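You operate a simulated robot arm through the tools that you are given. There is no shell and no other tool. Be economical: measure what you need, move in short steps, check, and stop when the job is done.

You are at the controls of a simulated two-armed robot. One attempt, no reset.

TASK
Put the blank with the purple dot on the green cap on the cart. Put the numbered copper ring labelled "2" from the bench marked flanges on the tube test stand and the numbered copper ring marked "3" on the levelling bench. The order is free.

It is judged by the outcome, as a careful person would: the job done as asked, and still so three seconds after it is handed in. It fails if anything else is knocked over, pushed out of place, dropped, spilled or broken. Lids that push on must go on centred and level and be pressed home; caps that screw on are set level and turned clockwise until they are tight.

THE ROBOT
Two 7-joint arms with fingered hands on one trunk, on a base that drives. Base frame: it is fixed to the floor where the robot stands at the start and does not move with it; the origin is under the middle of the robot, x ahead of it, y to its left, z up. Readings come in mm, rad, newtons and seconds.
The left shoulder is at the start at [80, 198, 1498], the right one opposite. With the tool pointing down near the work surface each hand reaches from about 100 to 720 mm from the robot's upright axis, wherever it stands, measured 20 degrees to its own side. Places, roughly: blank with the purple dot (5x5x2 cm) [800, 200, 900]; green cap on the cart (6x6x3 cm) [1000, 400, 900]; levelling bench [-1000, -1700, 800]; tube test stand (20x16 cm) [2740, 2340, 860]. Payload 4 kg a hand.
The tool frame of a hand sits at the grasp point between the pads (the TCP): z along the fingers, y along the line on which they close. The tips reach 26 mm beyond it. The gripper opens to 132 mm. The gripper's body begins 73 mm behind the TCP. The gripper is a hand of 4 fingers: y runs from the thumb to the fingers, the wrist lies at [0, 0, -239] in the tool frame, and closing takes about 1.5 s.
Orientation is that of the tool frame in the base frame, as [roll, pitch, yaw] about the fixed x, y, z axes, in that order (R = Rz(yaw) Ry(pitch) Rx(roll)). With the fingers straight down and closing along the base's y, the tool's x points along the base's -x, its y along +y and its z along -z.

THE INTERFACE
- The arms move only by the tool drive_tool. It takes "left_increments", "right_increments" or both (then of equal length, played together; a hand with none holds still); each is a list of rows, each an object of numbers (a shift or turn left out is 0, a gripper value left out holds the last): "dx", "dy", "dz": the shift along the base's x, y, z in mm; "wx", "wy", "wz": the turn, a rotation vector about the base's x, y, z in rad. In form: [{"dx": .., "dy": .., "dz": .., "wx": .., "wy": .., "wz": ..}, ...]. A call has 1 to 12 rows; each row is the pose to reach, as a shift and turn from the pose commanded when the call began. "left_claw" and "right_claw" are, for a hand that has rows, the gripper command, from -1 (shut) to 1 (fully open), values between in proportion, set as the call begins (left out, the last holds). A row lasts 0.2 s, in which the tool goes at most 50 mm and 0.15 rad; a call with a longer step from one row to the next is refused whole, and so is a gripper value outside its range. A pose out of reach is approached as far as the arm can. The call stops where the force on the tool passes 40 N (or 10 N more than at its start, if that is more) or the arm is blocked; 0.2 s more then pass. Each finger travels about 72 mm/s and halts on what it meets, pressing with about 29 N; the grip force reading is that of the motor and also rises with nothing between the fingers. The clock runs only during rows and for 0.2 s after the last one: add rows that repeat a pose to give the fingers time. The reply holds the time, the measured pose of the TCP, the force on the tool along the base axes, the opening and the grip force, in the units named above and with some noise, with the torque about the TCP (base axes, N m) and any sound that the robot's microphone picked up.
- Cameras (640 x 400 px; columns grow to the right, rows downward): "scene" is now at [103.8, 18.3, 1675.2]; the picture's right is [0.18, -0.98, 0.00], its down [-0.73, -0.13, -0.67] and it looks along [0.66, 0.12, -0.74] (base axes); focal length 291 px, centre (320, 200). "left" rides on the left gripper at [-68, 2, -97] in its tool frame; the picture's right is [-0.03, -1.00, 0.00], its down [0.82, -0.02, -0.58] and it looks along [0.58, -0.01, 0.82] (tool axes); focal length 270 px, centre (320, 200). "right" rides on the right gripper at [68, 2, -97] in its tool frame; the picture's right is [-0.03, 1.00, 0.00], its down [-0.82, -0.02, -0.58] and it looks along [-0.58, -0.01, 0.82] (tool axes); focal length 270 px, centre (320, 200).
- snapshot(camera): a new picture of that camera. No time passes.
- slide_trunk(by): slides the trunk up (or, below 0, down) by that many mm; the arms and the scene camera ride with it, the base frame stays. It gives what a move gives, with no picture.
- drive_base(legs): drives the robot by 1 to 6 legs, each [ahead, left, turn to the left] in mm, mm and rad, along the robot's own axes; the way and the turn of a leg run together, so that a leg with both is an arc; at most 1500 mm and 3.142 rad a leg. The arms and the cameras ride along, it lands a little off, and it stops where it bumps. It gives what a move gives.
- finger_targets(finger1, finger2, finger3, thumb_bend, hand): sets how far each is bent, from 0 (flat) to 100 (curled in); at 30 the hand is open as for a grip, at 70 the pads meet at the TCP. One left out holds its place. A second passes; each finger stops where it meets its share of the squeeze, and holds until it gets a number again. A gripper value or a shape takes the hand back. It gives what a move gives, with no picture; readings hold the bend of each and the force on the fingers (four entries, about 0 where the hand has none), thumb and palm.
- set_grasp(shape, hand): the hand has 4 fingers and takes this shape, open, in about a second: jaw (thumb against the fingers, like two jaws); tri (thumb and two fingers); tip (a fingertip pinch); poke (one finger out to press); point (the index stretched); flat (the hand flat); cup (the hand cupped); fist (a fist). The gripper value then closes the fingers along that shape, each until it touches; the sizes above hold for jaw. It gives what a move gives, with no picture.
- pan_tilt(pan, tilt): turns the head with the scene camera to pan (to the left, within 1.501 rad either way) and tilt (down, from -0.506 to 1.204), counted from straight ahead of the robot. It gives what a move gives.
- pixel_to_xyz(camera, pixels): for up to 12 pixels [column, row] of the newest picture of that camera ("zoom" is the newest enlarged one), the place [x, y, z] in the base frame of the surface seen there, good to about 3 mm, but the place of the scene camera against the robot may be out by one fixed shift of up to 25 mm in any direction. No time passes.
- close_up(camera, box): a new picture of the part [left, top, right, bottom] of that camera's present view, enlarged. No time passes.
- job_done(): hands the job in; it is judged then, once.

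Go step by step. Measure first, check grasps and placings, and put right what went wrong. The budget is 110 turns and 108 pictures, counting those below and the enlarged ones. Unless the task says otherwise, let go and move clear before handing in, and close with one line.

The tools are called after "Emit:" by a JSON object that holds its "api" and its "payload". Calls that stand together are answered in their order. drive_tool: Moves the arms, as the interface text tells. Its arguments: {"type":"object","properties":{"left_increments":{"type":"array"},"left_claw":{"type":"number"},"right_increments":{"type":"array"},"right_claw":{"type":"number"}},"required":[]} The other tools are called the same way: slide_trunk (by) slides the trunk up or down; set_grasp (shape, hand) gives the hand a shape; finger_targets (finger1, finger2, finger3, thumb_bend, hand) moves the fingers one by one; drive_base (legs) drives the base; pan_tilt (pan, tilt) turns the head that bears the scene camera; snapshot (camera) takes a picture; pixel_to_xyz (camera, pixels) gives the place of the surface under pixels of a picture; close_up (camera, box) takes an enlarged picture of a part of a camera's view; job_done () hands the job in.

At the start:

```text
time_s: 0.0
left_position: [341.6, 181.7, 999.3]
left_orientation: [3.141, 0.0, -3.141]
left_force: [0.0, -0.2, 0.8]
left_wrist_torque: [-0.04, 0.01, -0.05]
left_width: 132.1
left_grasp_force: 0.0
left_shape: jaw
left_bend: [30.0, 30.0, 30.0, 30.0]
left_finger forces: [0.0, 0.1, 0.1, 0.0, 0.1, 0.0]
right_position: [372.0, -110.6, 1060.0]
right_orientation: [-3.141, 0.0, 3.141]
right_force: [0.4, -0.4, -0.6]
right_wrist_torque: [0.02, -0.04, -0.02]
right_width: 132.0
right_grasp_force: 0.0
right_shape: jaw
right_bend: [30.0, 30.0, 30.0, 30.0]
right_finger forces: [0.1, 0.0, 0.0, 0.0, 0.0, 0.1]
trunk travel left (down, up): [-808.0, 32.0]
robot x, y, heading: [-1.8, -0.1, -0.001]
head pan, tilt: [0.183, 0.831]
```

scene: 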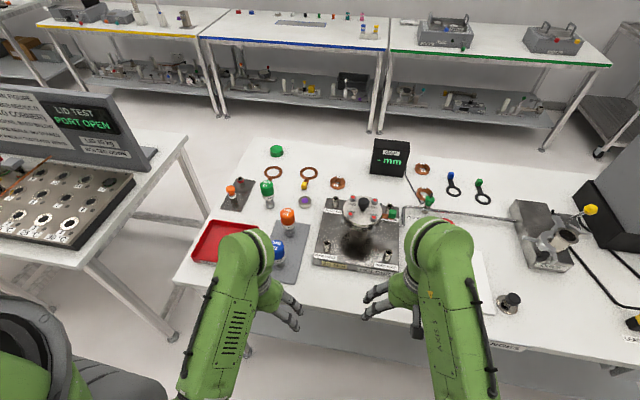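
right: 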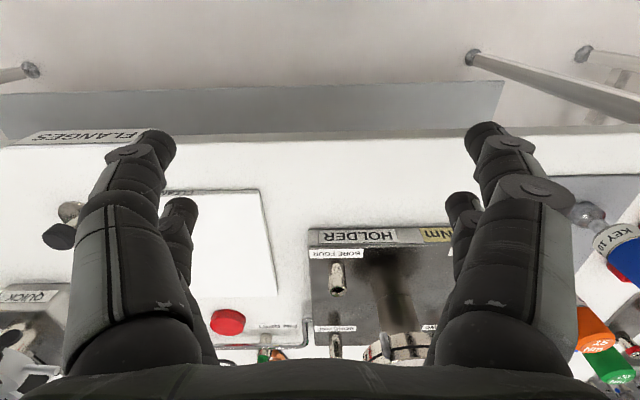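
left: 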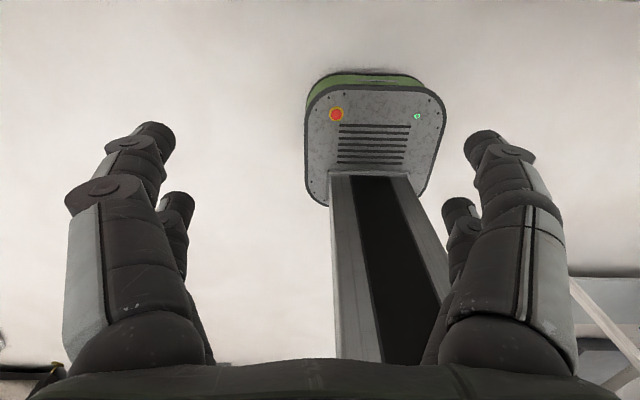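

The scene shows the flanges bench ahead with a purple-dotted disc near (304,202), a green cap near (277,151) and copper rings around (273,173), (308,173), (337,183), (422,169), (425,194). I'll zoom in to read labels.

Emit:
{"api": "close_up", "payload": {"camera": "scene", "box": [220, 130, 380, 230]}}

Emit:
{"api": "close_up", "payload": {"camera": "scene", "box": [360, 140, 520, 240]}}

Emit:
{"api": "pixel_to_xyz", "payload": {"camera": "scene", "pixels": [[304, 202], [277, 151], [273, 166], [308, 166], [337, 183], [422, 169], [425, 194], [250, 150], [210, 250]]}}

```text
4.00 times, centred on (300, 180) of scene
```

zoom: 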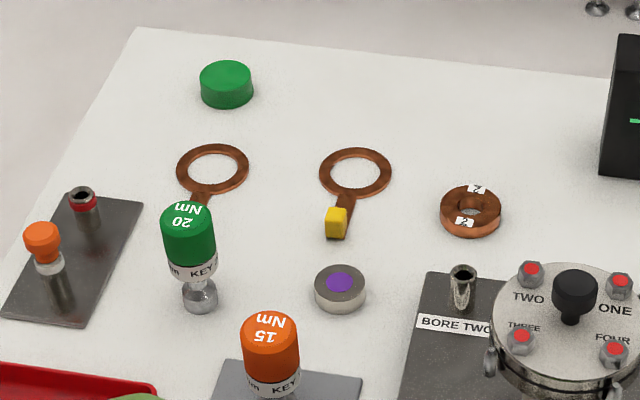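

```text
4.00 times, centred on (440, 190) of scene
```

zoom: 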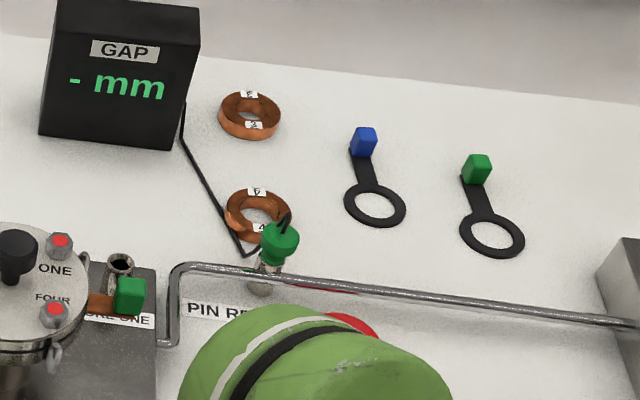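

```text
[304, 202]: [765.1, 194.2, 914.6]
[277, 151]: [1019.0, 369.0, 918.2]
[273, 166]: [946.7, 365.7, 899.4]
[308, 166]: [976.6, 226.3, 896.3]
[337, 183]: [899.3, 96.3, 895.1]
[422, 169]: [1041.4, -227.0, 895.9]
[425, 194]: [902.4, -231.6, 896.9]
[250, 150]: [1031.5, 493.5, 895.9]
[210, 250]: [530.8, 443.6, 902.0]
```

Numbered rings at (337,183), (422,169), (425,194); I'll zoom harder to read numbers.

Emit:
{"api": "close_up", "payload": {"camera": "scene", "box": [321, 170, 353, 190]}}

Emit:
{"api": "close_up", "payload": {"camera": "scene", "box": [408, 158, 440, 178]}}

Emit:
{"api": "close_up", "payload": {"camera": "scene", "box": [408, 182, 440, 202]}}

```text
16.00 times, centred on (337, 180) of scene
```

zoom: 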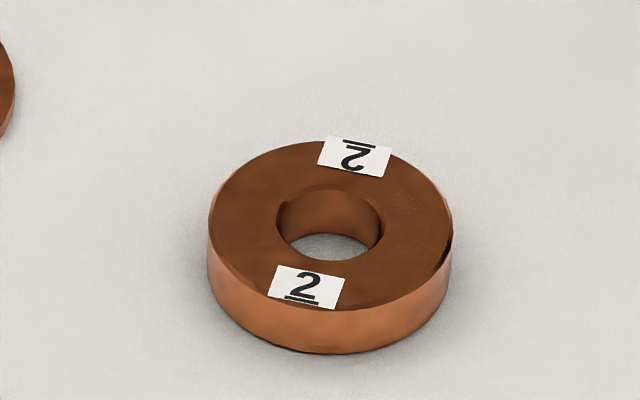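

```text
16.00 times, centred on (424, 168) of scene
```

zoom: 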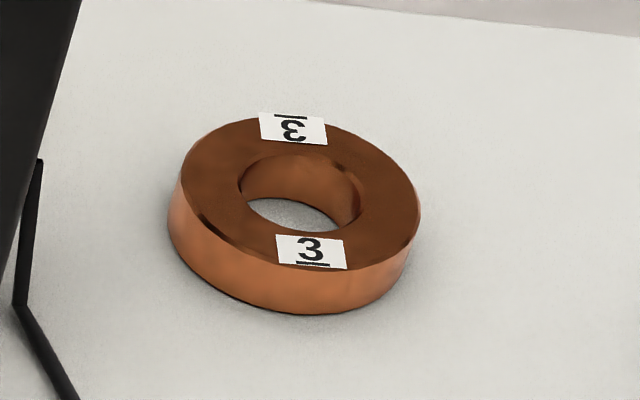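

```text
16.00 times, centred on (424, 192) of scene
```

zoom: 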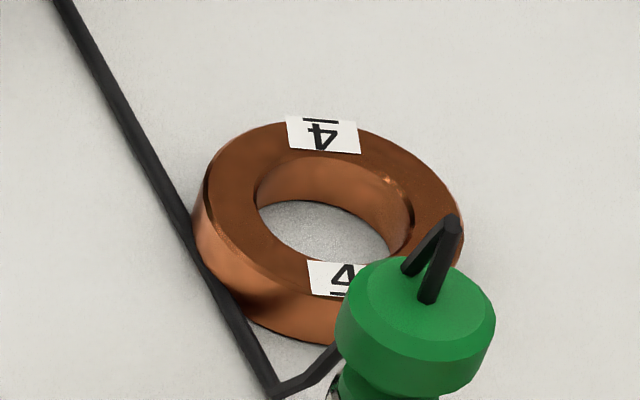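

Ring "2" sits at about (900,96) and ring "3" at about (1041,-227). I'll look for the bench edges and the other stations.

Emit:
{"api": "pan_tilt", "payload": {"pan": 0.0, "tilt": 1.15}}

Emit:
{"api": "snapshot", "payload": {"camera": "scene"}}

Emit:
{"api": "pan_tilt", "payload": {"pan": 0.75, "tilt": 0.35}}

Emit:
{"api": "snapshot", "payload": {"camera": "scene"}}

Emit:
{"api": "pan_tilt", "payload": {"pan": -1.5, "tilt": 0.4}}

Emit:
{"api": "snapshot", "payload": {"camera": "scene"}}

```text
time_s: 0.8
left_position: [342.2, 182.9, 999.6]
left_orientation: [-3.14, 0.0, -3.141]
left_force: [0.0, -0.4, 0.4]
left_wrist_torque: [0.0, 0.0, 0.01]
left_width: 132.1
left_grasp_force: 0.1
left_shape: jaw
left_bend: [30.0, 30.0, 30.0, 30.0]
left_finger forces: [0.0, 0.1, 0.0, 0.0, 0.0, 0.0]
right_position: [370.8, -110.7, 1060.2]
right_orientation: [-3.141, -0.001, 3.14]
right_force: [-0.5, 0.4, 0.0]
right_wrist_torque: [-0.03, 0.02, -0.02]
right_width: 132.0
right_grasp_force: 0.0
right_shape: jaw
right_bend: [30.0, 30.0, 30.0, 30.0]
right_finger forces: [0.0, 0.0, 0.0, 0.0, 0.0, 0.1]
trunk travel left (down, up): [-808.0, 32.0]
robot x, y, heading: [3.3, -2.1, 0.001]
head pan, tilt: [0.0, 1.15]
```

```text
99 pictures are left
```

scene: 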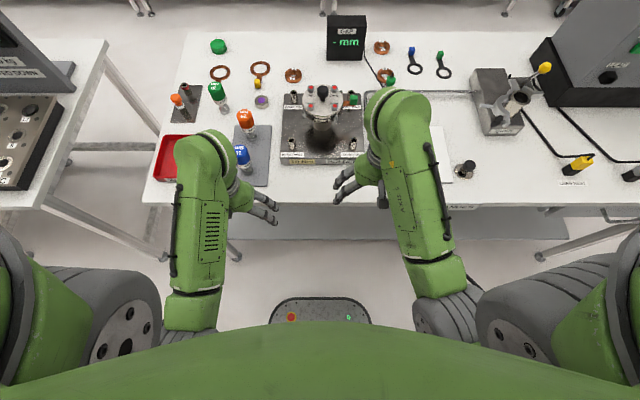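

```text
time_s: 1.9
left_position: [341.1, 182.3, 999.2]
left_orientation: [3.141, -0.001, 3.141]
left_force: [-0.1, -0.8, 0.4]
left_wrist_torque: [-0.01, 0.0, -0.01]
left_width: 131.9
left_grasp_force: 0.0
left_shape: jaw
left_bend: [30.0, 30.0, 30.0, 30.0]
left_finger forces: [0.0, 0.0, 0.0, 0.1, 0.0, 0.0]
right_position: [371.1, -112.7, 1058.6]
right_orientation: [3.141, 0.0, -3.141]
right_force: [0.2, 0.0, 0.2]
right_wrist_torque: [0.0, 0.0, -0.02]
right_width: 132.0
right_grasp_force: 0.0
right_shape: jaw
right_bend: [30.0, 30.0, 30.0, 30.0]
right_finger forces: [0.1, 0.1, 0.1, 0.0, 0.0, 0.0]
trunk travel left (down, up): [-808.0, 32.0]
robot x, y, heading: [-0.2, -0.5, 0.007]
head pan, tilt: [0.75, 0.351]
```

```text
98 pictures are left
```

scene: 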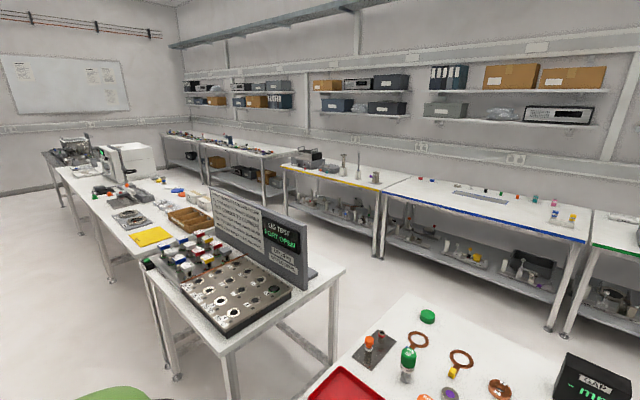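

```text
time_s: 4.0
left_position: [341.7, 184.0, 999.5]
left_orientation: [-3.141, -0.001, 3.141]
left_force: [0.5, 0.2, -0.5]
left_wrist_torque: [0.0, 0.03, 0.01]
left_width: 132.0
left_grasp_force: 0.1
left_shape: jaw
left_bend: [30.0, 30.0, 30.0, 30.0]
left_finger forces: [0.0, 0.0, 0.1, 0.1, 0.0, 0.0]
right_position: [371.6, -112.3, 1059.8]
right_orientation: [-3.14, -0.001, -3.14]
right_force: [0.1, -0.9, 0.3]
right_wrist_torque: [0.0, -0.03, -0.02]
right_width: 132.0
right_grasp_force: 0.2
right_shape: jaw
right_bend: [30.0, 30.0, 30.0, 30.0]
right_finger forces: [0.0, 0.0, 0.0, 0.0, 0.1, 0.0]
trunk travel left (down, up): [-808.0, 32.0]
robot x, y, heading: [0.6, 0.7, -0.001]
head pan, tilt: [-1.499, 0.4]
```

```text
97 pictures are left
```

scene: 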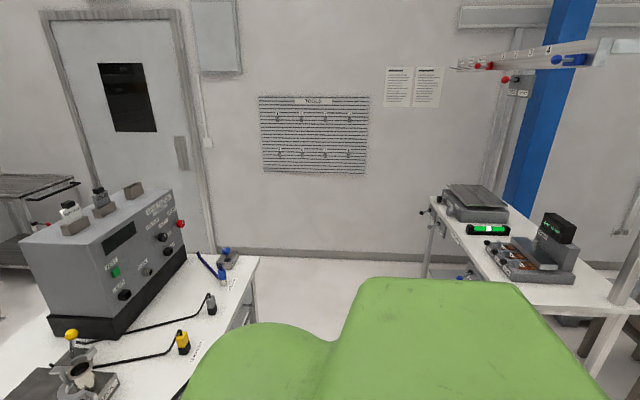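

Right view shows a bench at (500,250) with instruments, likely the levelling bench. I'll measure and zoom, then look toward the test stand.

Emit:
{"api": "close_up", "payload": {"camera": "scene", "box": [410, 170, 634, 310]}}

Emit:
{"api": "pixel_to_xyz", "payload": {"camera": "scene", "pixels": [[445, 205], [460, 235], [590, 290], [550, 300], [480, 215], [520, 265], [490, 230], [600, 330], [320, 255], [250, 262], [440, 270], [320, 264]]}}

Emit:
{"api": "pan_tilt", "payload": {"pan": 0.75, "tilt": 0.4}}

Emit:
{"api": "close_up", "payload": {"camera": "scene", "box": [30, 100, 350, 300]}}

Emit:
{"api": "close_up", "payload": {"camera": "scene", "box": [160, 100, 400, 250]}}

Emit:
{"api": "close_up", "payload": {"camera": "scene", "box": [380, 120, 620, 270]}}

Emit:
{"api": "snapshot", "payload": {"camera": "scene"}}

Emit:
{"api": "pixel_to_xyz", "payload": {"camera": "scene", "pixels": [[290, 150], [400, 175], [490, 185], [570, 210], [240, 140], [200, 130], [150, 230], [130, 190], [200, 300], [340, 260], [150, 160], [95, 150]]}}

```text
2.86 times, centred on (522, 240) of scene
```

zoom: 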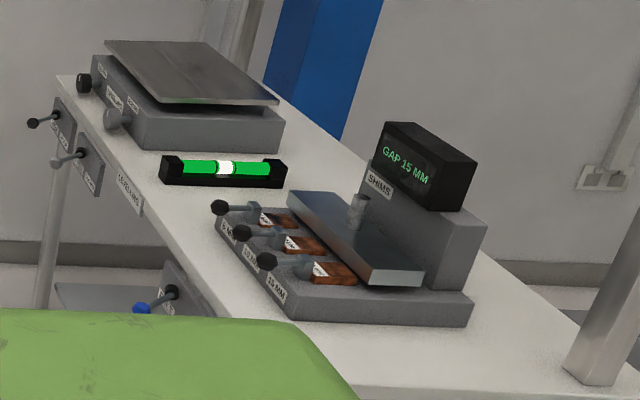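

```text
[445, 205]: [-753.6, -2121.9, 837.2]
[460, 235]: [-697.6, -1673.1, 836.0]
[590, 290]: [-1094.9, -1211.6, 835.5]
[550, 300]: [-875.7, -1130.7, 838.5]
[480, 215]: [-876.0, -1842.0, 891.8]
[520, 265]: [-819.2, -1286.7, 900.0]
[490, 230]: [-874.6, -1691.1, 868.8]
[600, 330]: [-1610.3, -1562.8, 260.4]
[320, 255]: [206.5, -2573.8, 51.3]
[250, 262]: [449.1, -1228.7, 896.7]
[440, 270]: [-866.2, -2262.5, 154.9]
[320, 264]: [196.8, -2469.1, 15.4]
```

```text
time_s: 6.1
left_position: [341.2, 182.9, 1000.9]
left_orientation: [3.141, -0.001, -3.139]
left_force: [-0.4, 0.3, 0.2]
left_wrist_torque: [-0.03, 0.01, 0.02]
left_width: 132.1
left_grasp_force: 0.1
left_shape: jaw
left_bend: [30.0, 30.0, 30.0, 30.0]
left_finger forces: [0.0, 0.0, 0.0, 0.0, 0.0, 0.1]
right_position: [370.7, -112.3, 1059.0]
right_orientation: [-3.14, -0.001, 3.14]
right_force: [-0.5, 0.1, -0.3]
right_wrist_torque: [0.01, 0.0, -0.03]
right_width: 131.8
right_grasp_force: 0.0
right_shape: jaw
right_bend: [30.0, 30.0, 30.0, 30.0]
right_finger forces: [0.0, 0.0, 0.0, 0.0, 0.0, 0.0]
trunk travel left (down, up): [-808.0, 32.0]
robot x, y, heading: [1.8, -0.9, -0.004]
head pan, tilt: [0.75, 0.4]
```

```text
2.00 times, centred on (190, 200) of scene
```

zoom: 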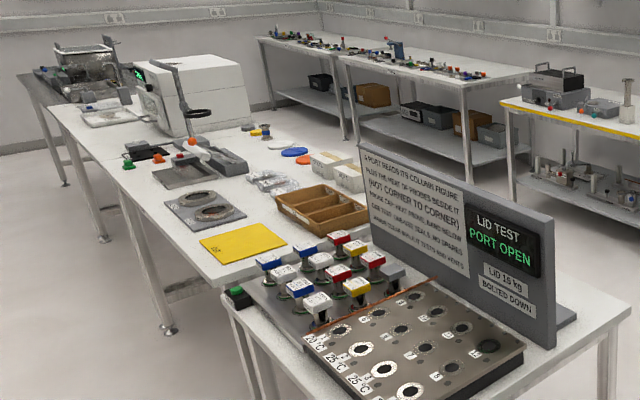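

```text
2.67 times, centred on (280, 175) of scene
```

zoom: 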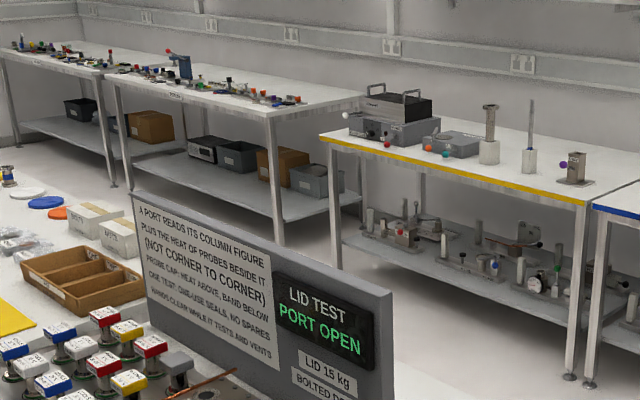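

```text
2.67 times, centred on (500, 195) of scene
```

zoom: 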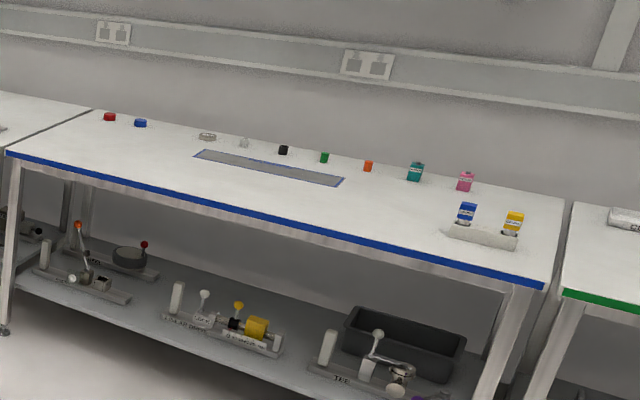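

```text
92 pictures are left
```

scene: 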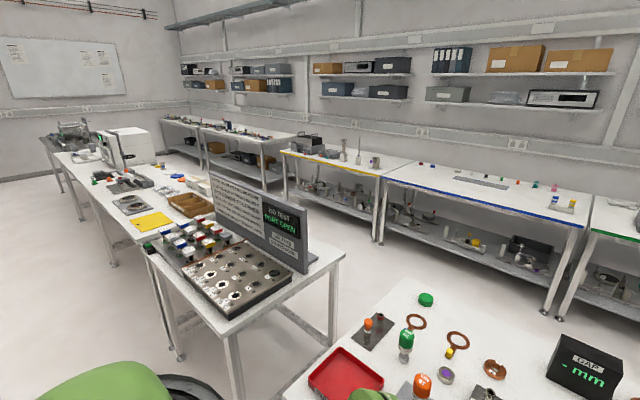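

```text
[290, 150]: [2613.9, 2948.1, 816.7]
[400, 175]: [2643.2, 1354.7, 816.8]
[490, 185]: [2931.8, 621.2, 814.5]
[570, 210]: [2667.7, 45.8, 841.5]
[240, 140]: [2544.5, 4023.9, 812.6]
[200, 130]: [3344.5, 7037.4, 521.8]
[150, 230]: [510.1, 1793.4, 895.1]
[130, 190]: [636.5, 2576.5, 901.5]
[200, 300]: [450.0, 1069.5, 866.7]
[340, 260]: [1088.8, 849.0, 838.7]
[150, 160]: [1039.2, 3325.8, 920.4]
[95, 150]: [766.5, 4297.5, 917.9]
```

The yellow-edged bench holds the tube test stand area. Next I'll measure the flanges bench front edge and what is beneath it.

Emit:
{"api": "pan_tilt", "payload": {"pan": 0.0, "tilt": 1.15}}

Emit:
{"api": "snapshot", "payload": {"camera": "scene"}}

Emit:
{"api": "pixel_to_xyz", "payload": {"camera": "scene", "pixels": [[310, 198], [310, 225], [310, 260], [250, 225], [500, 220], [170, 200], [320, 300], [320, 315], [400, 225], [220, 48], [320, 80], [380, 44]]}}

```text
time_s: 7.2
left_position: [341.5, 183.6, 1000.5]
left_orientation: [3.141, 0.001, -3.142]
left_force: [1.1, -0.3, -0.4]
left_wrist_torque: [0.02, -0.01, 0.0]
left_width: 131.8
left_grasp_force: 0.2
left_shape: jaw
left_bend: [30.0, 30.0, 30.0, 30.0]
left_finger forces: [0.0, 0.0, 0.0, 0.1, 0.0, 0.1]
right_position: [370.5, -110.7, 1060.0]
right_orientation: [-3.141, 0.001, 3.141]
right_force: [-0.4, 0.1, -0.4]
right_wrist_torque: [-0.03, 0.0, 0.01]
right_width: 132.0
right_grasp_force: 0.0
right_shape: jaw
right_bend: [30.0, 30.0, 30.0, 30.0]
right_finger forces: [0.1, 0.1, 0.0, 0.0, 0.1, 0.1]
trunk travel left (down, up): [-808.0, 32.0]
robot x, y, heading: [3.5, 0.4, 0.001]
head pan, tilt: [0.0, 1.15]
```

```text
91 pictures are left
```

scene: 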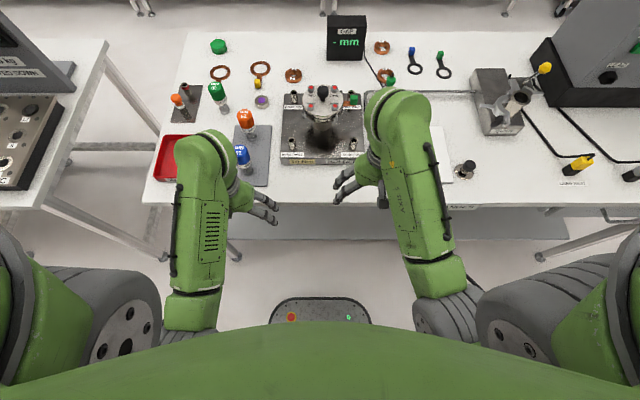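

```text
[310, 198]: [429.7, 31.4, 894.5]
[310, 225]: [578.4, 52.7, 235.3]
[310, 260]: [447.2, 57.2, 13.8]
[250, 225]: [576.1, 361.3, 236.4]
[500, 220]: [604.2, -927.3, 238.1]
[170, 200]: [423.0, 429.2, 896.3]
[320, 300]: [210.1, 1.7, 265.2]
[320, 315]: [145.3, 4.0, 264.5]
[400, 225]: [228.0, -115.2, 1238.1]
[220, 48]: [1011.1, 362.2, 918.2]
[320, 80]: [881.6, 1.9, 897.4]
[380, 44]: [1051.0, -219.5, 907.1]
```

Bench front edge is at x≈420, its shelf starts at x≈560 (z≈236), and the base front is at about x≈215, so I can advance about 280 mm. I'll raise both hands first, then drive.

Emit:
{"api": "drive_tool", "payload": {"left_increments": [{"dz": 50}, {"dz": 100}, {"dz": 150}, {"dz": 180}], "right_increments": [{"dz": 50}, {"dz": 100}, {"dz": 130}, {"dz": 130}]}}

Emit:
{"api": "drive_base", "payload": {"legs": [[0, 130, 0], [280, 0, 0]]}}

Emit:
{"api": "snapshot", "payload": {"camera": "scene"}}

Emit:
{"api": "snapshot", "payload": {"camera": "left"}}

```text
time_s: 8.2
left_position: [340.5, 179.7, 1072.4]
left_orientation: [3.141, 0.004, -3.14]
left_force: [0.8, 0.1, 0.4]
left_wrist_torque: [-0.01, -0.01, 0.02]
left_width: 132.2
left_grasp_force: 0.0
left_shape: jaw
left_bend: [30.0, 30.0, 30.0, 30.0]
left_finger forces: [0.0, 0.0, 0.1, 0.1, 0.1, 0.0]
left hand out of reach, approached as far as the arm can: row 2, 3, 4
right_position: [373.6, -110.0, 1071.6]
right_orientation: [3.14, 0.004, 3.141]
right_force: [-0.1, -1.1, -0.5]
right_wrist_torque: [0.0, 0.02, 0.0]
right_width: 131.9
right_grasp_force: 0.1
right_shape: jaw
right_bend: [30.0, 30.0, 30.0, 30.0]
right_finger forces: [0.0, 0.0, 0.1, 0.1, 0.1, 0.0]
right hand out of reach, approached as far as the arm can: row 1, 2, 3, 4
trunk travel left (down, up): [-808.0, 32.0]
robot x, y, heading: [-1.2, -2.0, -0.001]
head pan, tilt: [0.0, 1.15]
```

```text
time_s: 10.9
left_position: [576.7, 310.7, 1071.0]
left_orientation: [-3.14, 0.0, -3.141]
left_force: [1.2, -0.5, -0.1]
left_wrist_torque: [0.03, 0.0, 0.05]
left_width: 132.1
left_grasp_force: 0.0
left_shape: jaw
left_bend: [30.0, 30.0, 30.0, 30.0]
left_finger forces: [0.0, 0.0, 0.0, 0.1, 0.0, 0.0]
right_position: [609.8, 20.9, 1071.2]
right_orientation: [3.138, -0.001, 3.141]
right_force: [0.3, -0.3, 0.7]
right_wrist_torque: [0.01, -0.03, 0.0]
right_width: 131.9
right_grasp_force: 0.0
right_shape: jaw
right_bend: [30.0, 30.0, 30.0, 30.0]
right_finger forces: [0.0, 0.0, 0.0, 0.1, 0.0, 0.0]
trunk travel left (down, up): [-808.0, 32.0]
robot x, y, heading: [231.1, 130.3, 0.002]
head pan, tilt: [0.0, 1.15]
stopped in leg 2: the robot was blocked; the commanded pose is now the measured one
```

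```text
90 pictures are left
```

scene: 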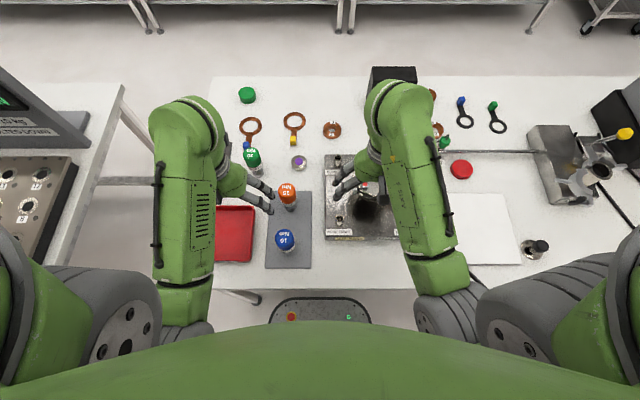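

```text
89 pictures are left
```

left: 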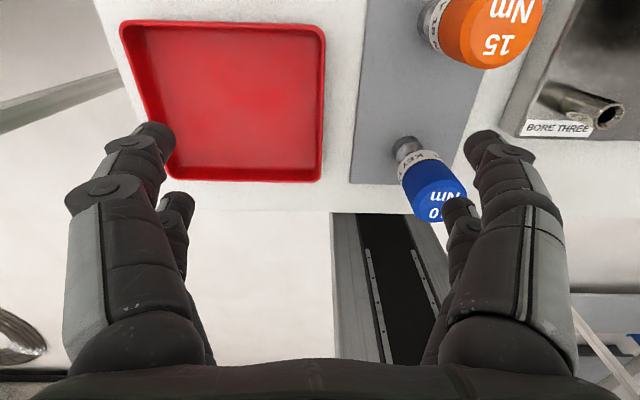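

The base was blocked at x=231. I'll back off and check nothing shifted; the far side of the bench gives better reach, so I'll plan to go around.

Emit:
{"api": "drive_base", "payload": {"legs": [[-231, -100, 0]]}}

Emit:
{"api": "snapshot", "payload": {"camera": "scene"}}

Emit:
{"api": "pan_tilt", "payload": {"pan": -0.8, "tilt": 0.6}}

Emit:
{"api": "snapshot", "payload": {"camera": "scene"}}

Emit:
{"api": "pixel_to_xyz", "payload": {"camera": "scene", "pixels": [[320, 100], [250, 120], [450, 150], [550, 130], [400, 60], [500, 80], [300, 60], [200, 60], [100, 60], [420, 110], [600, 200], [350, 150]]}}

```text
time_s: 12.8
left_position: [347.6, 212.6, 1071.7]
left_orientation: [-3.139, 0.0, -3.141]
left_force: [-0.2, 0.3, -0.5]
left_wrist_torque: [0.0, 0.02, 0.01]
left_width: 131.8
left_grasp_force: 0.0
left_shape: jaw
left_bend: [30.0, 30.0, 30.0, 30.0]
left_finger forces: [0.0, 0.1, 0.0, 0.1, 0.0, 0.0]
right_position: [380.7, -78.7, 1070.7]
right_orientation: [-3.141, 0.0, 3.141]
right_force: [0.9, -0.1, 0.1]
right_wrist_torque: [0.0, 0.01, -0.04]
right_width: 131.8
right_grasp_force: 0.0
right_shape: jaw
right_bend: [30.0, 30.0, 30.0, 30.0]
right_finger forces: [0.0, 0.1, 0.0, 0.0, 0.0, 0.0]
trunk travel left (down, up): [-808.0, 32.0]
robot x, y, heading: [6.4, 31.0, 0.003]
head pan, tilt: [0.0, 1.15]
```

```text
88 pictures are left
```

scene: 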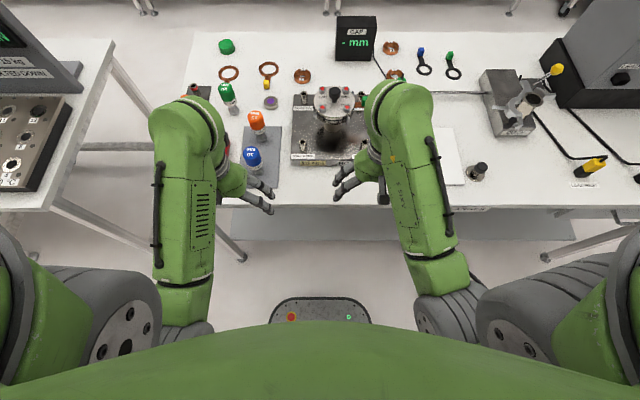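

```text
time_s: 13.9
left_position: [345.3, 211.6, 1072.9]
left_orientation: [-3.141, 0.004, -3.141]
left_force: [0.9, 0.3, 1.0]
left_wrist_torque: [0.0, 0.0, -0.01]
left_width: 131.7
left_grasp_force: 0.1
left_shape: jaw
left_bend: [30.0, 30.0, 30.0, 30.0]
left_finger forces: [0.0, 0.1, 0.0, 0.1, 0.0, 0.0]
right_position: [379.2, -79.6, 1071.9]
right_orientation: [-3.141, 0.004, -3.141]
right_force: [-0.5, -0.5, -0.4]
right_wrist_torque: [0.02, -0.01, -0.02]
right_width: 131.8
right_grasp_force: 0.0
right_shape: jaw
right_bend: [30.0, 30.0, 30.0, 30.0]
right_finger forces: [0.0, 0.0, 0.0, 0.1, 0.0, 0.0]
trunk travel left (down, up): [-808.0, 32.0]
robot x, y, heading: [4.1, 29.2, 0.003]
head pan, tilt: [-0.799, 0.6]
```

```text
87 pictures are left
```

scene: 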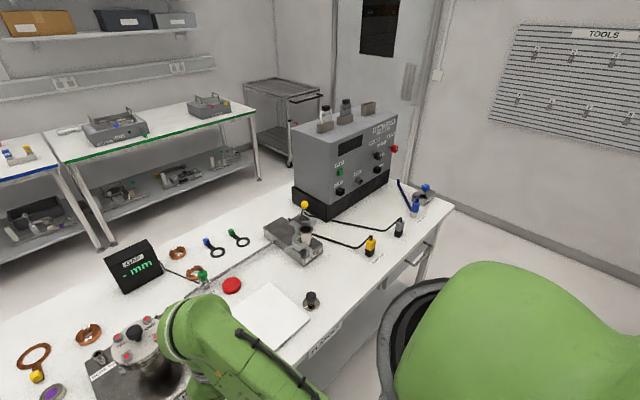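

```text
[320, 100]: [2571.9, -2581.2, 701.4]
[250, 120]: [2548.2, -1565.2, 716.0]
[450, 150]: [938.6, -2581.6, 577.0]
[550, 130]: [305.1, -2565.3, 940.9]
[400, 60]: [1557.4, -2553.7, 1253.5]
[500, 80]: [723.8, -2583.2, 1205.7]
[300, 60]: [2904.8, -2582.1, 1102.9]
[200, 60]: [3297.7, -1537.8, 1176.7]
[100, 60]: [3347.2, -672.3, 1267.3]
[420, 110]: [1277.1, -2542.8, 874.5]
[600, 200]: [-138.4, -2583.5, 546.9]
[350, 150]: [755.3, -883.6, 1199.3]
```

Nothing shifted. The wall is at y≈-2580 and the bench ends near y≈-1280, so I'll drive around its right end.

Emit:
{"api": "drive_base", "payload": {"legs": [[0, -1450, 0], [0, -470, 0], [1450, 0, 0], [330, 0, 0], [0, 0, 1.571]]}}

Emit:
{"api": "pan_tilt", "payload": {"pan": 0.0, "tilt": 0.5}}

Emit:
{"api": "snapshot", "payload": {"camera": "scene"}}

Emit:
{"api": "pixel_to_xyz", "payload": {"camera": "scene", "pixels": [[200, 150], [150, 200], [250, 120], [400, 150], [450, 200], [420, 120], [320, 200], [100, 120], [550, 200], [220, 110], [180, 180], [480, 180]]}}

```text
time_s: 35.9
left_position: [1590.6, -1561.4, 1072.6]
left_orientation: [3.141, 0.004, -1.579]
left_force: [-0.3, 0.1, 0.2]
left_wrist_torque: [0.0, 0.02, 0.04]
left_width: 131.9
left_grasp_force: 0.1
left_shape: jaw
left_bend: [30.0, 30.0, 30.0, 30.0]
left_finger forces: [0.1, 0.1, 0.1, 0.1, 0.1, 0.0]
right_position: [1880.9, -1530.1, 1071.1]
right_orientation: [3.14, 0.002, -1.58]
right_force: [-0.4, -0.4, 0.3]
right_wrist_torque: [0.02, -0.01, 0.01]
right_width: 131.9
right_grasp_force: 0.1
right_shape: jaw
right_bend: [30.0, 30.0, 30.0, 30.0]
right_finger forces: [0.0, 0.0, 0.0, 0.0, 0.1, 0.0]
trunk travel left (down, up): [-808.0, 32.0]
robot x, y, heading: [1767.0, -1900.1, 1.556]
head pan, tilt: [-0.799, 0.6]
```

```text
time_s: 37.0
left_position: [1589.4, -1561.3, 1073.2]
left_orientation: [3.141, 0.004, -1.577]
left_force: [0.3, 0.5, -0.4]
left_wrist_torque: [0.01, 0.01, 0.01]
left_width: 131.7
left_grasp_force: 0.1
left_shape: jaw
left_bend: [30.0, 30.0, 30.0, 30.0]
left_finger forces: [0.0, 0.1, 0.0, 0.1, 0.0, 0.1]
right_position: [1881.4, -1530.0, 1072.8]
right_orientation: [3.14, 0.003, -1.577]
right_force: [0.2, 0.0, -0.5]
right_wrist_torque: [-0.03, 0.02, 0.05]
right_width: 131.8
right_grasp_force: 0.0
right_shape: jaw
right_bend: [30.0, 30.0, 30.0, 30.0]
right_finger forces: [0.0, 0.0, 0.0, 0.1, 0.0, 0.0]
trunk travel left (down, up): [-808.0, 32.0]
robot x, y, heading: [1769.5, -1902.6, 1.564]
head pan, tilt: [0.0, 0.499]
```

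```text
86 pictures are left
```

scene: 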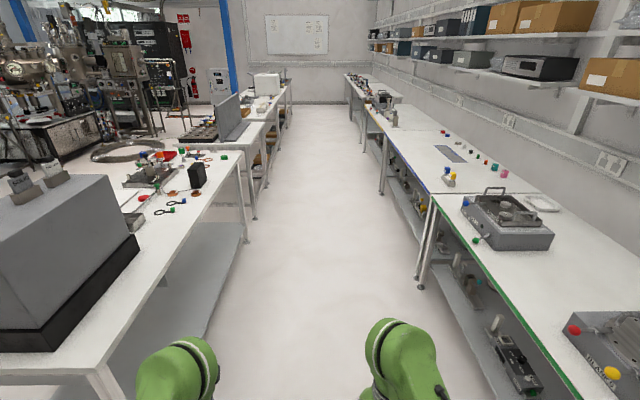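

```text
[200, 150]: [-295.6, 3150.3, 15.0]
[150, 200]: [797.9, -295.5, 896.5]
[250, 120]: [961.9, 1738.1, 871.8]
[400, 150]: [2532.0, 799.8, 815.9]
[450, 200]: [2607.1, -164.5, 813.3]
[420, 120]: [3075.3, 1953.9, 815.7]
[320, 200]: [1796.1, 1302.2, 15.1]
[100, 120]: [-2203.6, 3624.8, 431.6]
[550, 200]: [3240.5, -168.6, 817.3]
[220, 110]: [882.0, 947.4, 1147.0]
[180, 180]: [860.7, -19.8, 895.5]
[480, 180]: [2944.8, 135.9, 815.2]
```

The aisle is clear and I stand in its middle. I'll drive up beside the flanges work area and turn to face the bench.

Emit:
{"api": "drive_base", "payload": {"legs": [[1300, 0, 0], [700, 0, 0], [0, 0, 1.571]]}}

Emit:
{"api": "pan_tilt", "payload": {"pan": 0.0, "tilt": 0.95}}

Emit:
{"api": "snapshot", "payload": {"camera": "scene"}}

Emit:
{"api": "pixel_to_xyz", "payload": {"camera": "scene", "pixels": [[200, 200], [320, 200], [320, 240], [320, 270], [200, 240], [320, 300]]}}

```text
time_s: 50.8
left_position: [1416.2, -120.9, 1072.0]
left_orientation: [-3.141, 0.004, 0.039]
left_force: [-0.5, -0.1, -0.1]
left_wrist_torque: [0.04, -0.04, -0.03]
left_width: 131.8
left_grasp_force: 0.0
left_shape: jaw
left_bend: [30.0, 30.0, 30.0, 30.0]
left_finger forces: [0.0, 0.0, 0.1, 0.0, 0.1, 0.1]
right_position: [1372.2, 169.1, 1070.8]
right_orientation: [3.141, 0.004, 0.037]
right_force: [-0.3, -0.5, -0.3]
right_wrist_torque: [-0.02, 0.01, 0.0]
right_width: 132.0
right_grasp_force: 0.1
right_shape: jaw
right_bend: [30.0, 30.0, 30.0, 30.0]
right_finger forces: [0.0, 0.0, 0.0, 0.1, 0.0, 0.0]
trunk travel left (down, up): [-808.0, 32.0]
robot x, y, heading: [1751.0, 72.9, -3.104]
head pan, tilt: [0.0, 0.499]
```

```text
time_s: 51.7
left_position: [1416.8, -121.2, 1072.8]
left_orientation: [3.14, 0.004, 0.039]
left_force: [-0.2, 0.2, -0.2]
left_wrist_torque: [-0.04, 0.03, -0.04]
left_width: 131.8
left_grasp_force: 0.0
left_shape: jaw
left_bend: [30.0, 30.0, 30.0, 30.0]
left_finger forces: [0.1, 0.0, 0.0, 0.1, 0.0, 0.0]
right_position: [1373.0, 167.6, 1071.4]
right_orientation: [-3.141, 0.004, 0.038]
right_force: [0.5, -0.4, -0.8]
right_wrist_torque: [0.0, 0.0, 0.01]
right_width: 131.9
right_grasp_force: 0.1
right_shape: jaw
right_bend: [30.0, 30.0, 30.0, 30.0]
right_finger forces: [0.1, 0.0, 0.1, 0.0, 0.0, 0.1]
trunk travel left (down, up): [-808.0, 32.0]
robot x, y, heading: [1748.4, 71.7, -3.1]
head pan, tilt: [0.0, 0.949]
```

```text
85 pictures are left
```

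scene: 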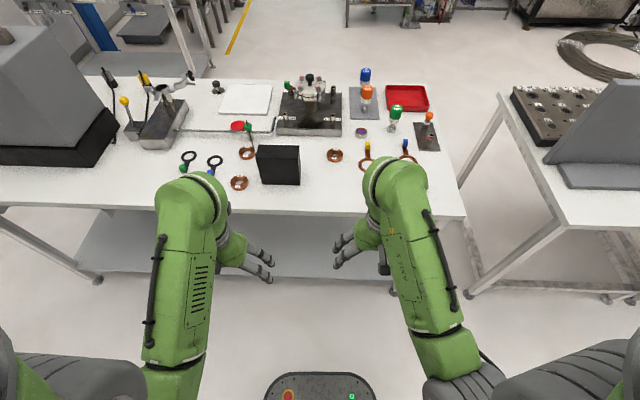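

```text
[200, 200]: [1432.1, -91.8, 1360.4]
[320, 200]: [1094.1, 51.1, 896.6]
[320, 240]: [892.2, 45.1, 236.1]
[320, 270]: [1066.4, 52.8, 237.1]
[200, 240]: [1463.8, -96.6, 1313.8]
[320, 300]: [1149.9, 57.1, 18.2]
```

I'm facing the bench's back with the gap box at (278,165). I'll measure that box and the objects before approaching.

Emit:
{"api": "pixel_to_xyz", "payload": {"camera": "scene", "pixels": [[278, 147], [262, 148], [297, 149], [280, 175], [361, 132], [335, 156], [239, 183], [401, 165], [308, 78], [396, 108], [366, 72], [150, 280]]}}

Emit:
{"api": "close_up", "payload": {"camera": "scene", "box": [220, 60, 460, 210]}}

```text
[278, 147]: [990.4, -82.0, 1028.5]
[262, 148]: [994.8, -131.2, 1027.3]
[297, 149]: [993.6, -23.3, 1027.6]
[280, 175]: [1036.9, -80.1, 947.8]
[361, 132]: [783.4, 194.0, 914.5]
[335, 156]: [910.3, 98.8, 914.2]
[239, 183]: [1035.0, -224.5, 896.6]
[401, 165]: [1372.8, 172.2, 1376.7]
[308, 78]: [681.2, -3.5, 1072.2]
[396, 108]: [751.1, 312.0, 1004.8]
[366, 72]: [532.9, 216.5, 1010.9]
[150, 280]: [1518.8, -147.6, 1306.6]
```

```text
2.67 times, centred on (340, 135) of scene
```

zoom: 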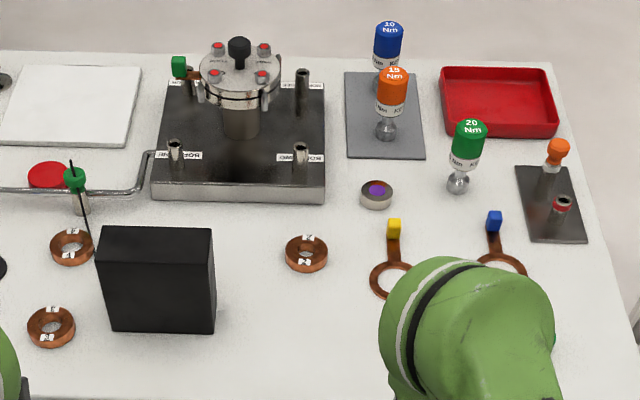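

The gap box top is z≈1028, below my hands. Driving up to the bench.

Emit:
{"api": "drive_base", "payload": {"legs": [[310, 0, -0.04]]}}

Emit:
{"api": "slide_trunk", "payload": {"by": -80}}

Emit:
{"api": "snapshot", "payload": {"camera": "right"}}

```text
time_s: 53.7
left_position: [1112.2, -118.4, 1072.6]
left_orientation: [3.14, 0.006, 0.006]
left_force: [-0.9, -0.2, -0.3]
left_wrist_torque: [-0.01, 0.03, -0.01]
left_width: 131.8
left_grasp_force: 0.0
left_shape: jaw
left_bend: [30.0, 30.0, 30.0, 30.0]
left_finger forces: [0.1, 0.0, 0.0, 0.1, 0.1, 0.0]
right_position: [1076.5, 173.5, 1074.3]
right_orientation: [3.14, 0.006, 0.006]
right_force: [0.3, -0.5, 0.4]
right_wrist_torque: [0.04, 0.02, 0.03]
right_width: 132.0
right_grasp_force: 0.2
right_shape: jaw
right_bend: [30.0, 30.0, 30.0, 30.0]
right_finger forces: [0.0, 0.0, 0.1, 0.0, 0.0, 0.1]
trunk travel left (down, up): [-808.0, 32.0]
robot x, y, heading: [1448.1, 65.6, -3.135]
head pan, tilt: [0.0, 0.949]
```

```text
time_s: 54.9
left_position: [1109.0, -118.4, 992.0]
left_orientation: [3.141, 0.004, 0.005]
left_force: [-0.1, 0.5, 0.7]
left_wrist_torque: [-0.02, 0.03, 0.05]
left_width: 131.8
left_grasp_force: 0.0
left_shape: jaw
left_bend: [30.0, 30.0, 30.0, 30.0]
left_finger forces: [0.0, 0.0, 0.0, 0.1, 0.0, 0.1]
right_position: [1074.6, 173.7, 991.2]
right_orientation: [-3.141, 0.004, 0.006]
right_force: [0.0, -0.6, -0.3]
right_wrist_torque: [-0.02, 0.0, -0.05]
right_width: 132.0
right_grasp_force: 0.1
right_shape: jaw
right_bend: [30.0, 30.0, 30.0, 30.0]
right_finger forces: [0.0, 0.1, 0.0, 0.1, 0.0, 0.0]
trunk travel left (down, up): [-728.0, 112.0]
robot x, y, heading: [1447.8, 67.8, -3.137]
head pan, tilt: [0.0, 0.949]
```

```text
83 pictures are left
```

right: 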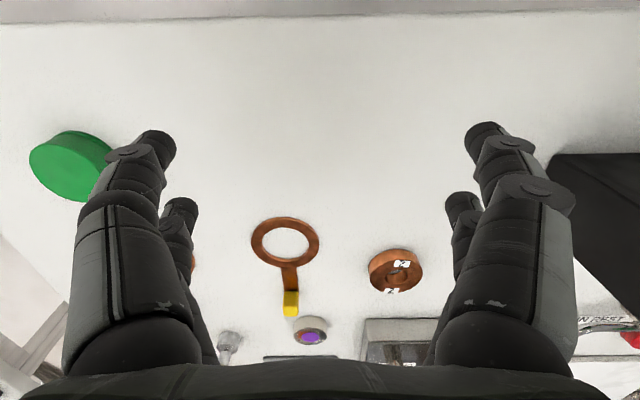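

The right camera sees the blank at (310,336) and ring 2 at (395,270). I'll raise slightly and move the right hand over the blank.

Emit:
{"api": "drive_tool", "payload": {"right_increments": [{"dz": 30}, {"dz": 50, "dx": -40}, {"dz": 50, "dx": -90}, {"dz": 50, "dx": -140}, {"dz": 50, "dx": -190, "dy": 5}, {"dz": 50, "dx": -240, "dy": 15}, {"dz": 50, "dx": -280, "dy": 20}, {"dz": 50, "dx": -285, "dy": 20}], "right_claw": 0.5}}

Emit:
{"api": "snapshot", "payload": {"camera": "right"}}

```text
refused: row 5 steps farther than a row can; nothing moved
```

```text
82 pictures are left
```

right: 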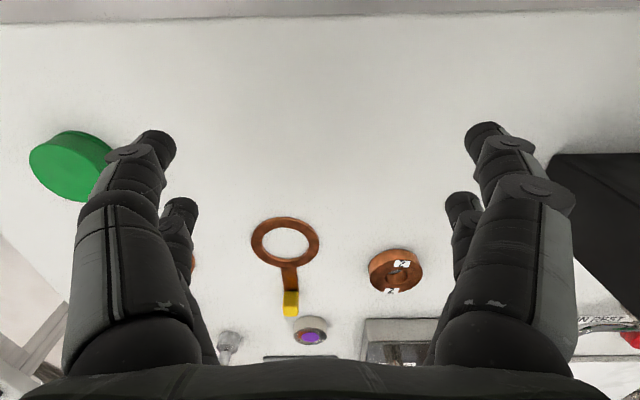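

The step was slightly too long; resend with shorter steps.

Emit:
{"api": "drive_tool", "payload": {"right_increments": [{"dz": 30}, {"dz": 50, "dx": -40}, {"dz": 50, "dx": -85}, {"dz": 50, "dx": -130, "dy": 5}, {"dz": 50, "dx": -175, "dy": 10}, {"dz": 50, "dx": -220, "dy": 15}, {"dz": 50, "dx": -265, "dy": 20}, {"dz": 50, "dx": -285, "dy": 20}, {"dz": 50, "dx": -285, "dy": 20}], "right_claw": 0.5}}

Emit:
{"api": "snapshot", "payload": {"camera": "right"}}

```text
time_s: 56.9
left_position: [1109.3, -117.3, 991.8]
left_orientation: [3.141, 0.005, 0.006]
left_force: [0.8, -0.8, -0.9]
left_wrist_torque: [0.0, -0.03, -0.01]
left_width: 131.8
left_grasp_force: 0.1
left_shape: jaw
left_bend: [30.0, 30.0, 30.0, 30.0]
left_finger forces: [0.1, 0.0, 0.0, 0.0, 0.0, 0.0]
right_position: [791.5, 193.1, 1040.9]
right_orientation: [3.14, 0.003, 0.004]
right_force: [-0.5, 0.7, 0.1]
right_wrist_torque: [-0.01, 0.02, 0.04]
right_width: 99.3
right_grasp_force: 0.1
right_shape: jaw
right_bend: [63.0, 63.0, 63.0, 51.0]
right_finger forces: [0.0, 0.0, 0.0, 0.0, 0.1, 0.1]
right hand out of reach, approached as far as the arm can: row 1, 2, 3
trunk travel left (down, up): [-728.0, 112.0]
robot x, y, heading: [1451.5, 65.8, -3.134]
head pan, tilt: [0.0, 0.949]
```

```text
81 pictures are left
```

right: 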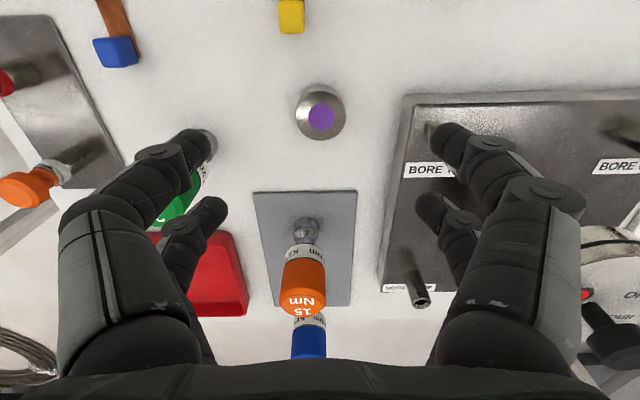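

The blank shows at (322,115). Measuring it, plus the plate edge and yellow wrench handle.

Emit:
{"api": "pixel_to_xyz", "payload": {"camera": "right", "pixels": [[322, 117], [298, 112], [346, 114], [320, 90], [320, 60], [405, 100], [385, 275], [290, 30], [354, 193], [195, 195], [190, 145], [305, 235]]}}

```text
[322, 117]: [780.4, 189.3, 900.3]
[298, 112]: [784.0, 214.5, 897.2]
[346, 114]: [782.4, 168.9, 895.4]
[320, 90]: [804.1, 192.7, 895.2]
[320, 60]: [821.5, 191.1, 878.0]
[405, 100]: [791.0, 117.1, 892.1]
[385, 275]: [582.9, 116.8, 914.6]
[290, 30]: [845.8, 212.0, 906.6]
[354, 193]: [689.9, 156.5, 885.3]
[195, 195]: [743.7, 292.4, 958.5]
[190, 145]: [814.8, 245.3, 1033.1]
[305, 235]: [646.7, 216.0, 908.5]
```

Per the wrist camera the blank top is at z≈900 centred at about (780,191), table ≈879. Descending over it.

Emit:
{"api": "drive_tool", "payload": {"right_increments": [{"dx": -6, "dy": -1, "dz": -45}, {"dx": -11, "dy": -2, "dz": -85}, {"dx": -11, "dy": -2, "dz": -110}, {"dx": -11, "dy": -2, "dz": -110}]}}

Emit:
{"api": "snapshot", "payload": {"camera": "right"}}

```text
time_s: 57.9
left_position: [1108.9, -116.6, 993.4]
left_orientation: [-3.142, 0.004, 0.006]
left_force: [-0.1, 0.5, -0.2]
left_wrist_torque: [-0.01, -0.02, 0.0]
left_width: 132.0
left_grasp_force: 0.0
left_shape: jaw
left_bend: [30.0, 30.0, 30.0, 30.0]
left_finger forces: [0.0, 0.0, 0.1, 0.0, 0.0, 0.0]
right_position: [780.6, 192.0, 930.7]
right_orientation: [3.141, 0.002, 0.006]
right_force: [-0.1, 0.6, -0.2]
right_wrist_torque: [0.03, -0.01, -0.02]
right_width: 99.2
right_grasp_force: 0.1
right_shape: jaw
right_bend: [63.0, 63.0, 63.0, 51.0]
right_finger forces: [0.0, 0.2, 0.0, 0.0, 0.1, 0.0]
trunk travel left (down, up): [-728.0, 112.0]
robot x, y, heading: [1447.6, 65.7, -3.135]
head pan, tilt: [0.0, 0.949]
```

```text
80 pictures are left
```

right: 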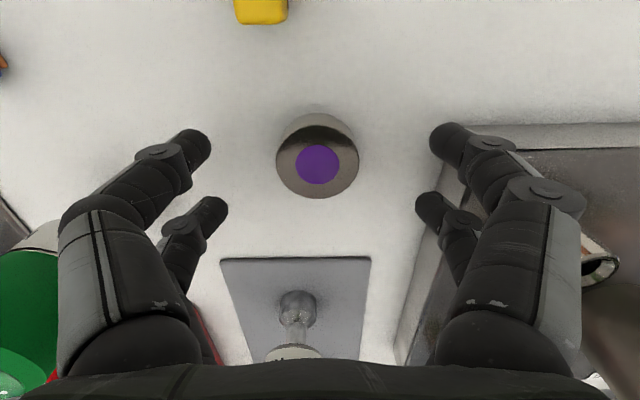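

The blank is centred between the fingers. Lowering the last 19 mm, then closing.

Emit:
{"api": "drive_tool", "payload": {"right_increments": [{"dz": -10}, {"dz": -19, "dx": 1}, {"dz": -19, "dx": 1}]}}

Emit:
{"api": "drive_tool", "payload": {"right_increments": [{}, {}, {}, {}, {}, {}, {}], "right_claw": -1}}

Emit:
{"api": "snapshot", "payload": {"camera": "right"}}

```text
time_s: 58.7
left_position: [1107.9, -117.7, 992.5]
left_orientation: [3.14, 0.003, 0.004]
left_force: [-0.6, -0.4, 0.4]
left_wrist_torque: [0.0, -0.03, -0.01]
left_width: 131.8
left_grasp_force: 0.0
left_shape: jaw
left_bend: [30.0, 30.0, 30.0, 30.0]
left_finger forces: [0.0, 0.0, 0.1, 0.1, 0.0, 0.0]
right_position: [780.8, 192.1, 913.1]
right_orientation: [3.139, 0.002, 0.004]
right_force: [-0.5, -0.7, -0.3]
right_wrist_torque: [-0.02, -0.02, -0.02]
right_width: 99.3
right_grasp_force: 0.0
right_shape: jaw
right_bend: [63.0, 63.0, 63.0, 51.0]
right_finger forces: [0.1, 0.0, 0.1, 0.1, 0.0, 0.0]
trunk travel left (down, up): [-728.0, 112.0]
robot x, y, heading: [1443.4, 65.7, -3.141]
head pan, tilt: [0.0, 0.949]
```

```text
time_s: 60.3
left_position: [1109.3, -117.2, 992.2]
left_orientation: [3.141, 0.002, 0.006]
left_force: [1.0, -0.7, 0.1]
left_wrist_torque: [0.02, -0.01, -0.01]
left_width: 131.8
left_grasp_force: 0.0
left_shape: jaw
left_bend: [30.0, 30.0, 30.0, 30.0]
left_finger forces: [0.1, 0.0, 0.0, 0.0, 0.0, 0.0]
right_position: [779.9, 192.8, 913.4]
right_orientation: [3.141, 0.002, 0.005]
right_force: [-0.3, 0.5, -0.3]
right_wrist_torque: [0.02, -0.01, 0.0]
right_width: 24.3
right_grasp_force: 28.7
right_shape: jaw
right_bend: [73.0, 73.0, 73.0, 70.0]
right_finger forces: [27.1, 28.3, 23.4, 0.0, 24.9, 0.1]
trunk travel left (down, up): [-728.0, 112.0]
robot x, y, heading: [1449.7, 63.1, -3.133]
head pan, tilt: [0.0, 0.949]
```

```text
79 pictures are left
```

right: 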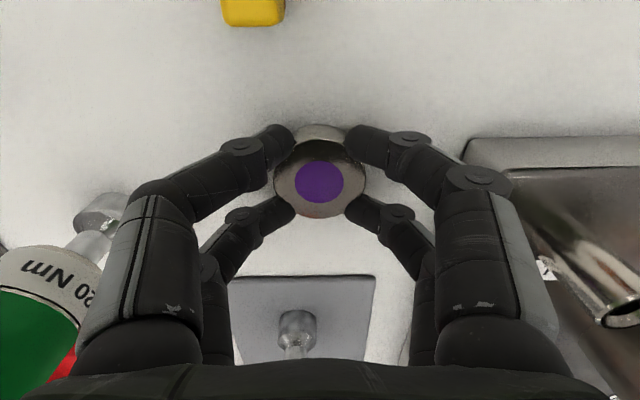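

The fingers hold the blank with ~25 N each. Lifting gently to check.

Emit:
{"api": "drive_tool", "payload": {"right_increments": [{"dz": 15}, {"dz": 40}, {"dz": 85}, {"dz": 125}, {"dz": 125}]}}

Emit:
{"api": "snapshot", "payload": {"camera": "right"}}

```text
time_s: 61.5
left_position: [1107.4, -117.0, 991.5]
left_orientation: [3.141, 0.003, 0.005]
left_force: [0.0, 0.4, -0.1]
left_wrist_torque: [0.02, 0.02, 0.01]
left_width: 131.8
left_grasp_force: 0.1
left_shape: jaw
left_bend: [30.0, 30.0, 30.0, 30.0]
left_finger forces: [0.1, 0.0, 0.1, 0.0, 0.0, 0.0]
right_position: [777.7, 191.6, 1038.1]
right_orientation: [-3.141, 0.004, 0.007]
right_force: [0.0, 0.5, -2.3]
right_wrist_torque: [0.01, -0.04, -0.01]
right_width: 24.0
right_grasp_force: 28.8
right_shape: jaw
right_bend: [73.0, 73.0, 73.0, 70.0]
right_finger forces: [29.7, 30.6, 25.4, 0.0, 26.6, 0.0]
trunk travel left (down, up): [-728.0, 112.0]
robot x, y, heading: [1451.3, 63.5, -3.136]
head pan, tilt: [0.0, 0.949]
```

```text
78 pictures are left
```

right: 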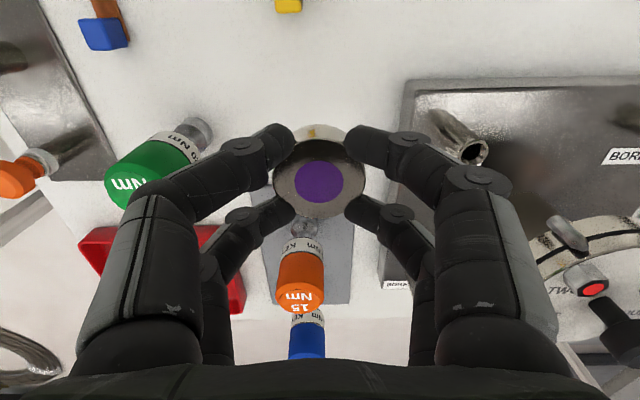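

The blank is held level (dot at (317,183)). Moving to a viewing spot near the green cap, x first then y.

Emit:
{"api": "drive_tool", "payload": {"right_increments": [{"dx": 45}, {"dx": 90}, {"dx": 135, "dy": 15}, {"dx": 170, "dy": 45}, {"dx": 195, "dy": 80}, {"dx": 198, "dy": 108}, {"dx": 198, "dy": 108}]}}

Emit:
{"api": "snapshot", "payload": {"camera": "right"}}

```text
time_s: 63.1
left_position: [1108.4, -118.3, 991.9]
left_orientation: [-3.141, 0.003, 0.003]
left_force: [-0.1, 0.4, -0.2]
left_wrist_torque: [-0.02, 0.01, 0.02]
left_width: 131.9
left_grasp_force: 0.0
left_shape: jaw
left_bend: [30.0, 30.0, 30.0, 30.0]
left_finger forces: [0.0, 0.0, 0.0, 0.0, 0.0, 0.0]
right_position: [972.5, 300.3, 1024.5]
right_orientation: [-3.141, 0.004, 0.006]
right_force: [0.2, 0.2, -1.9]
right_wrist_torque: [0.03, 0.02, 0.0]
right_width: 23.4
right_grasp_force: 28.6
right_shape: jaw
right_bend: [73.0, 73.0, 73.0, 70.0]
right_finger forces: [32.3, 33.4, 28.3, 0.0, 29.3, 0.0]
right hand out of reach, approached as far as the arm can: row 5, 6, 7
trunk travel left (down, up): [-728.0, 112.0]
robot x, y, heading: [1448.6, 67.2, -3.135]
head pan, tilt: [0.0, 0.949]
```

```text
77 pictures are left
```

right: 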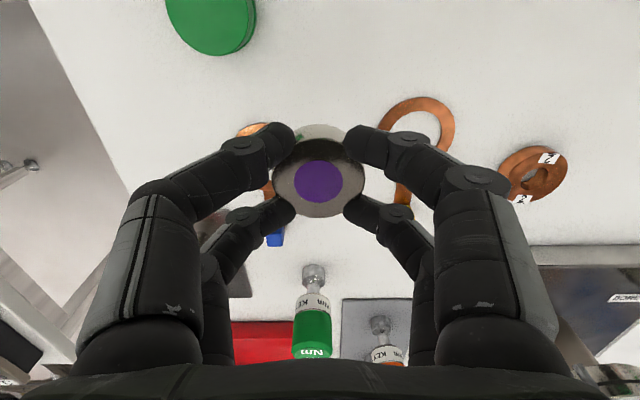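

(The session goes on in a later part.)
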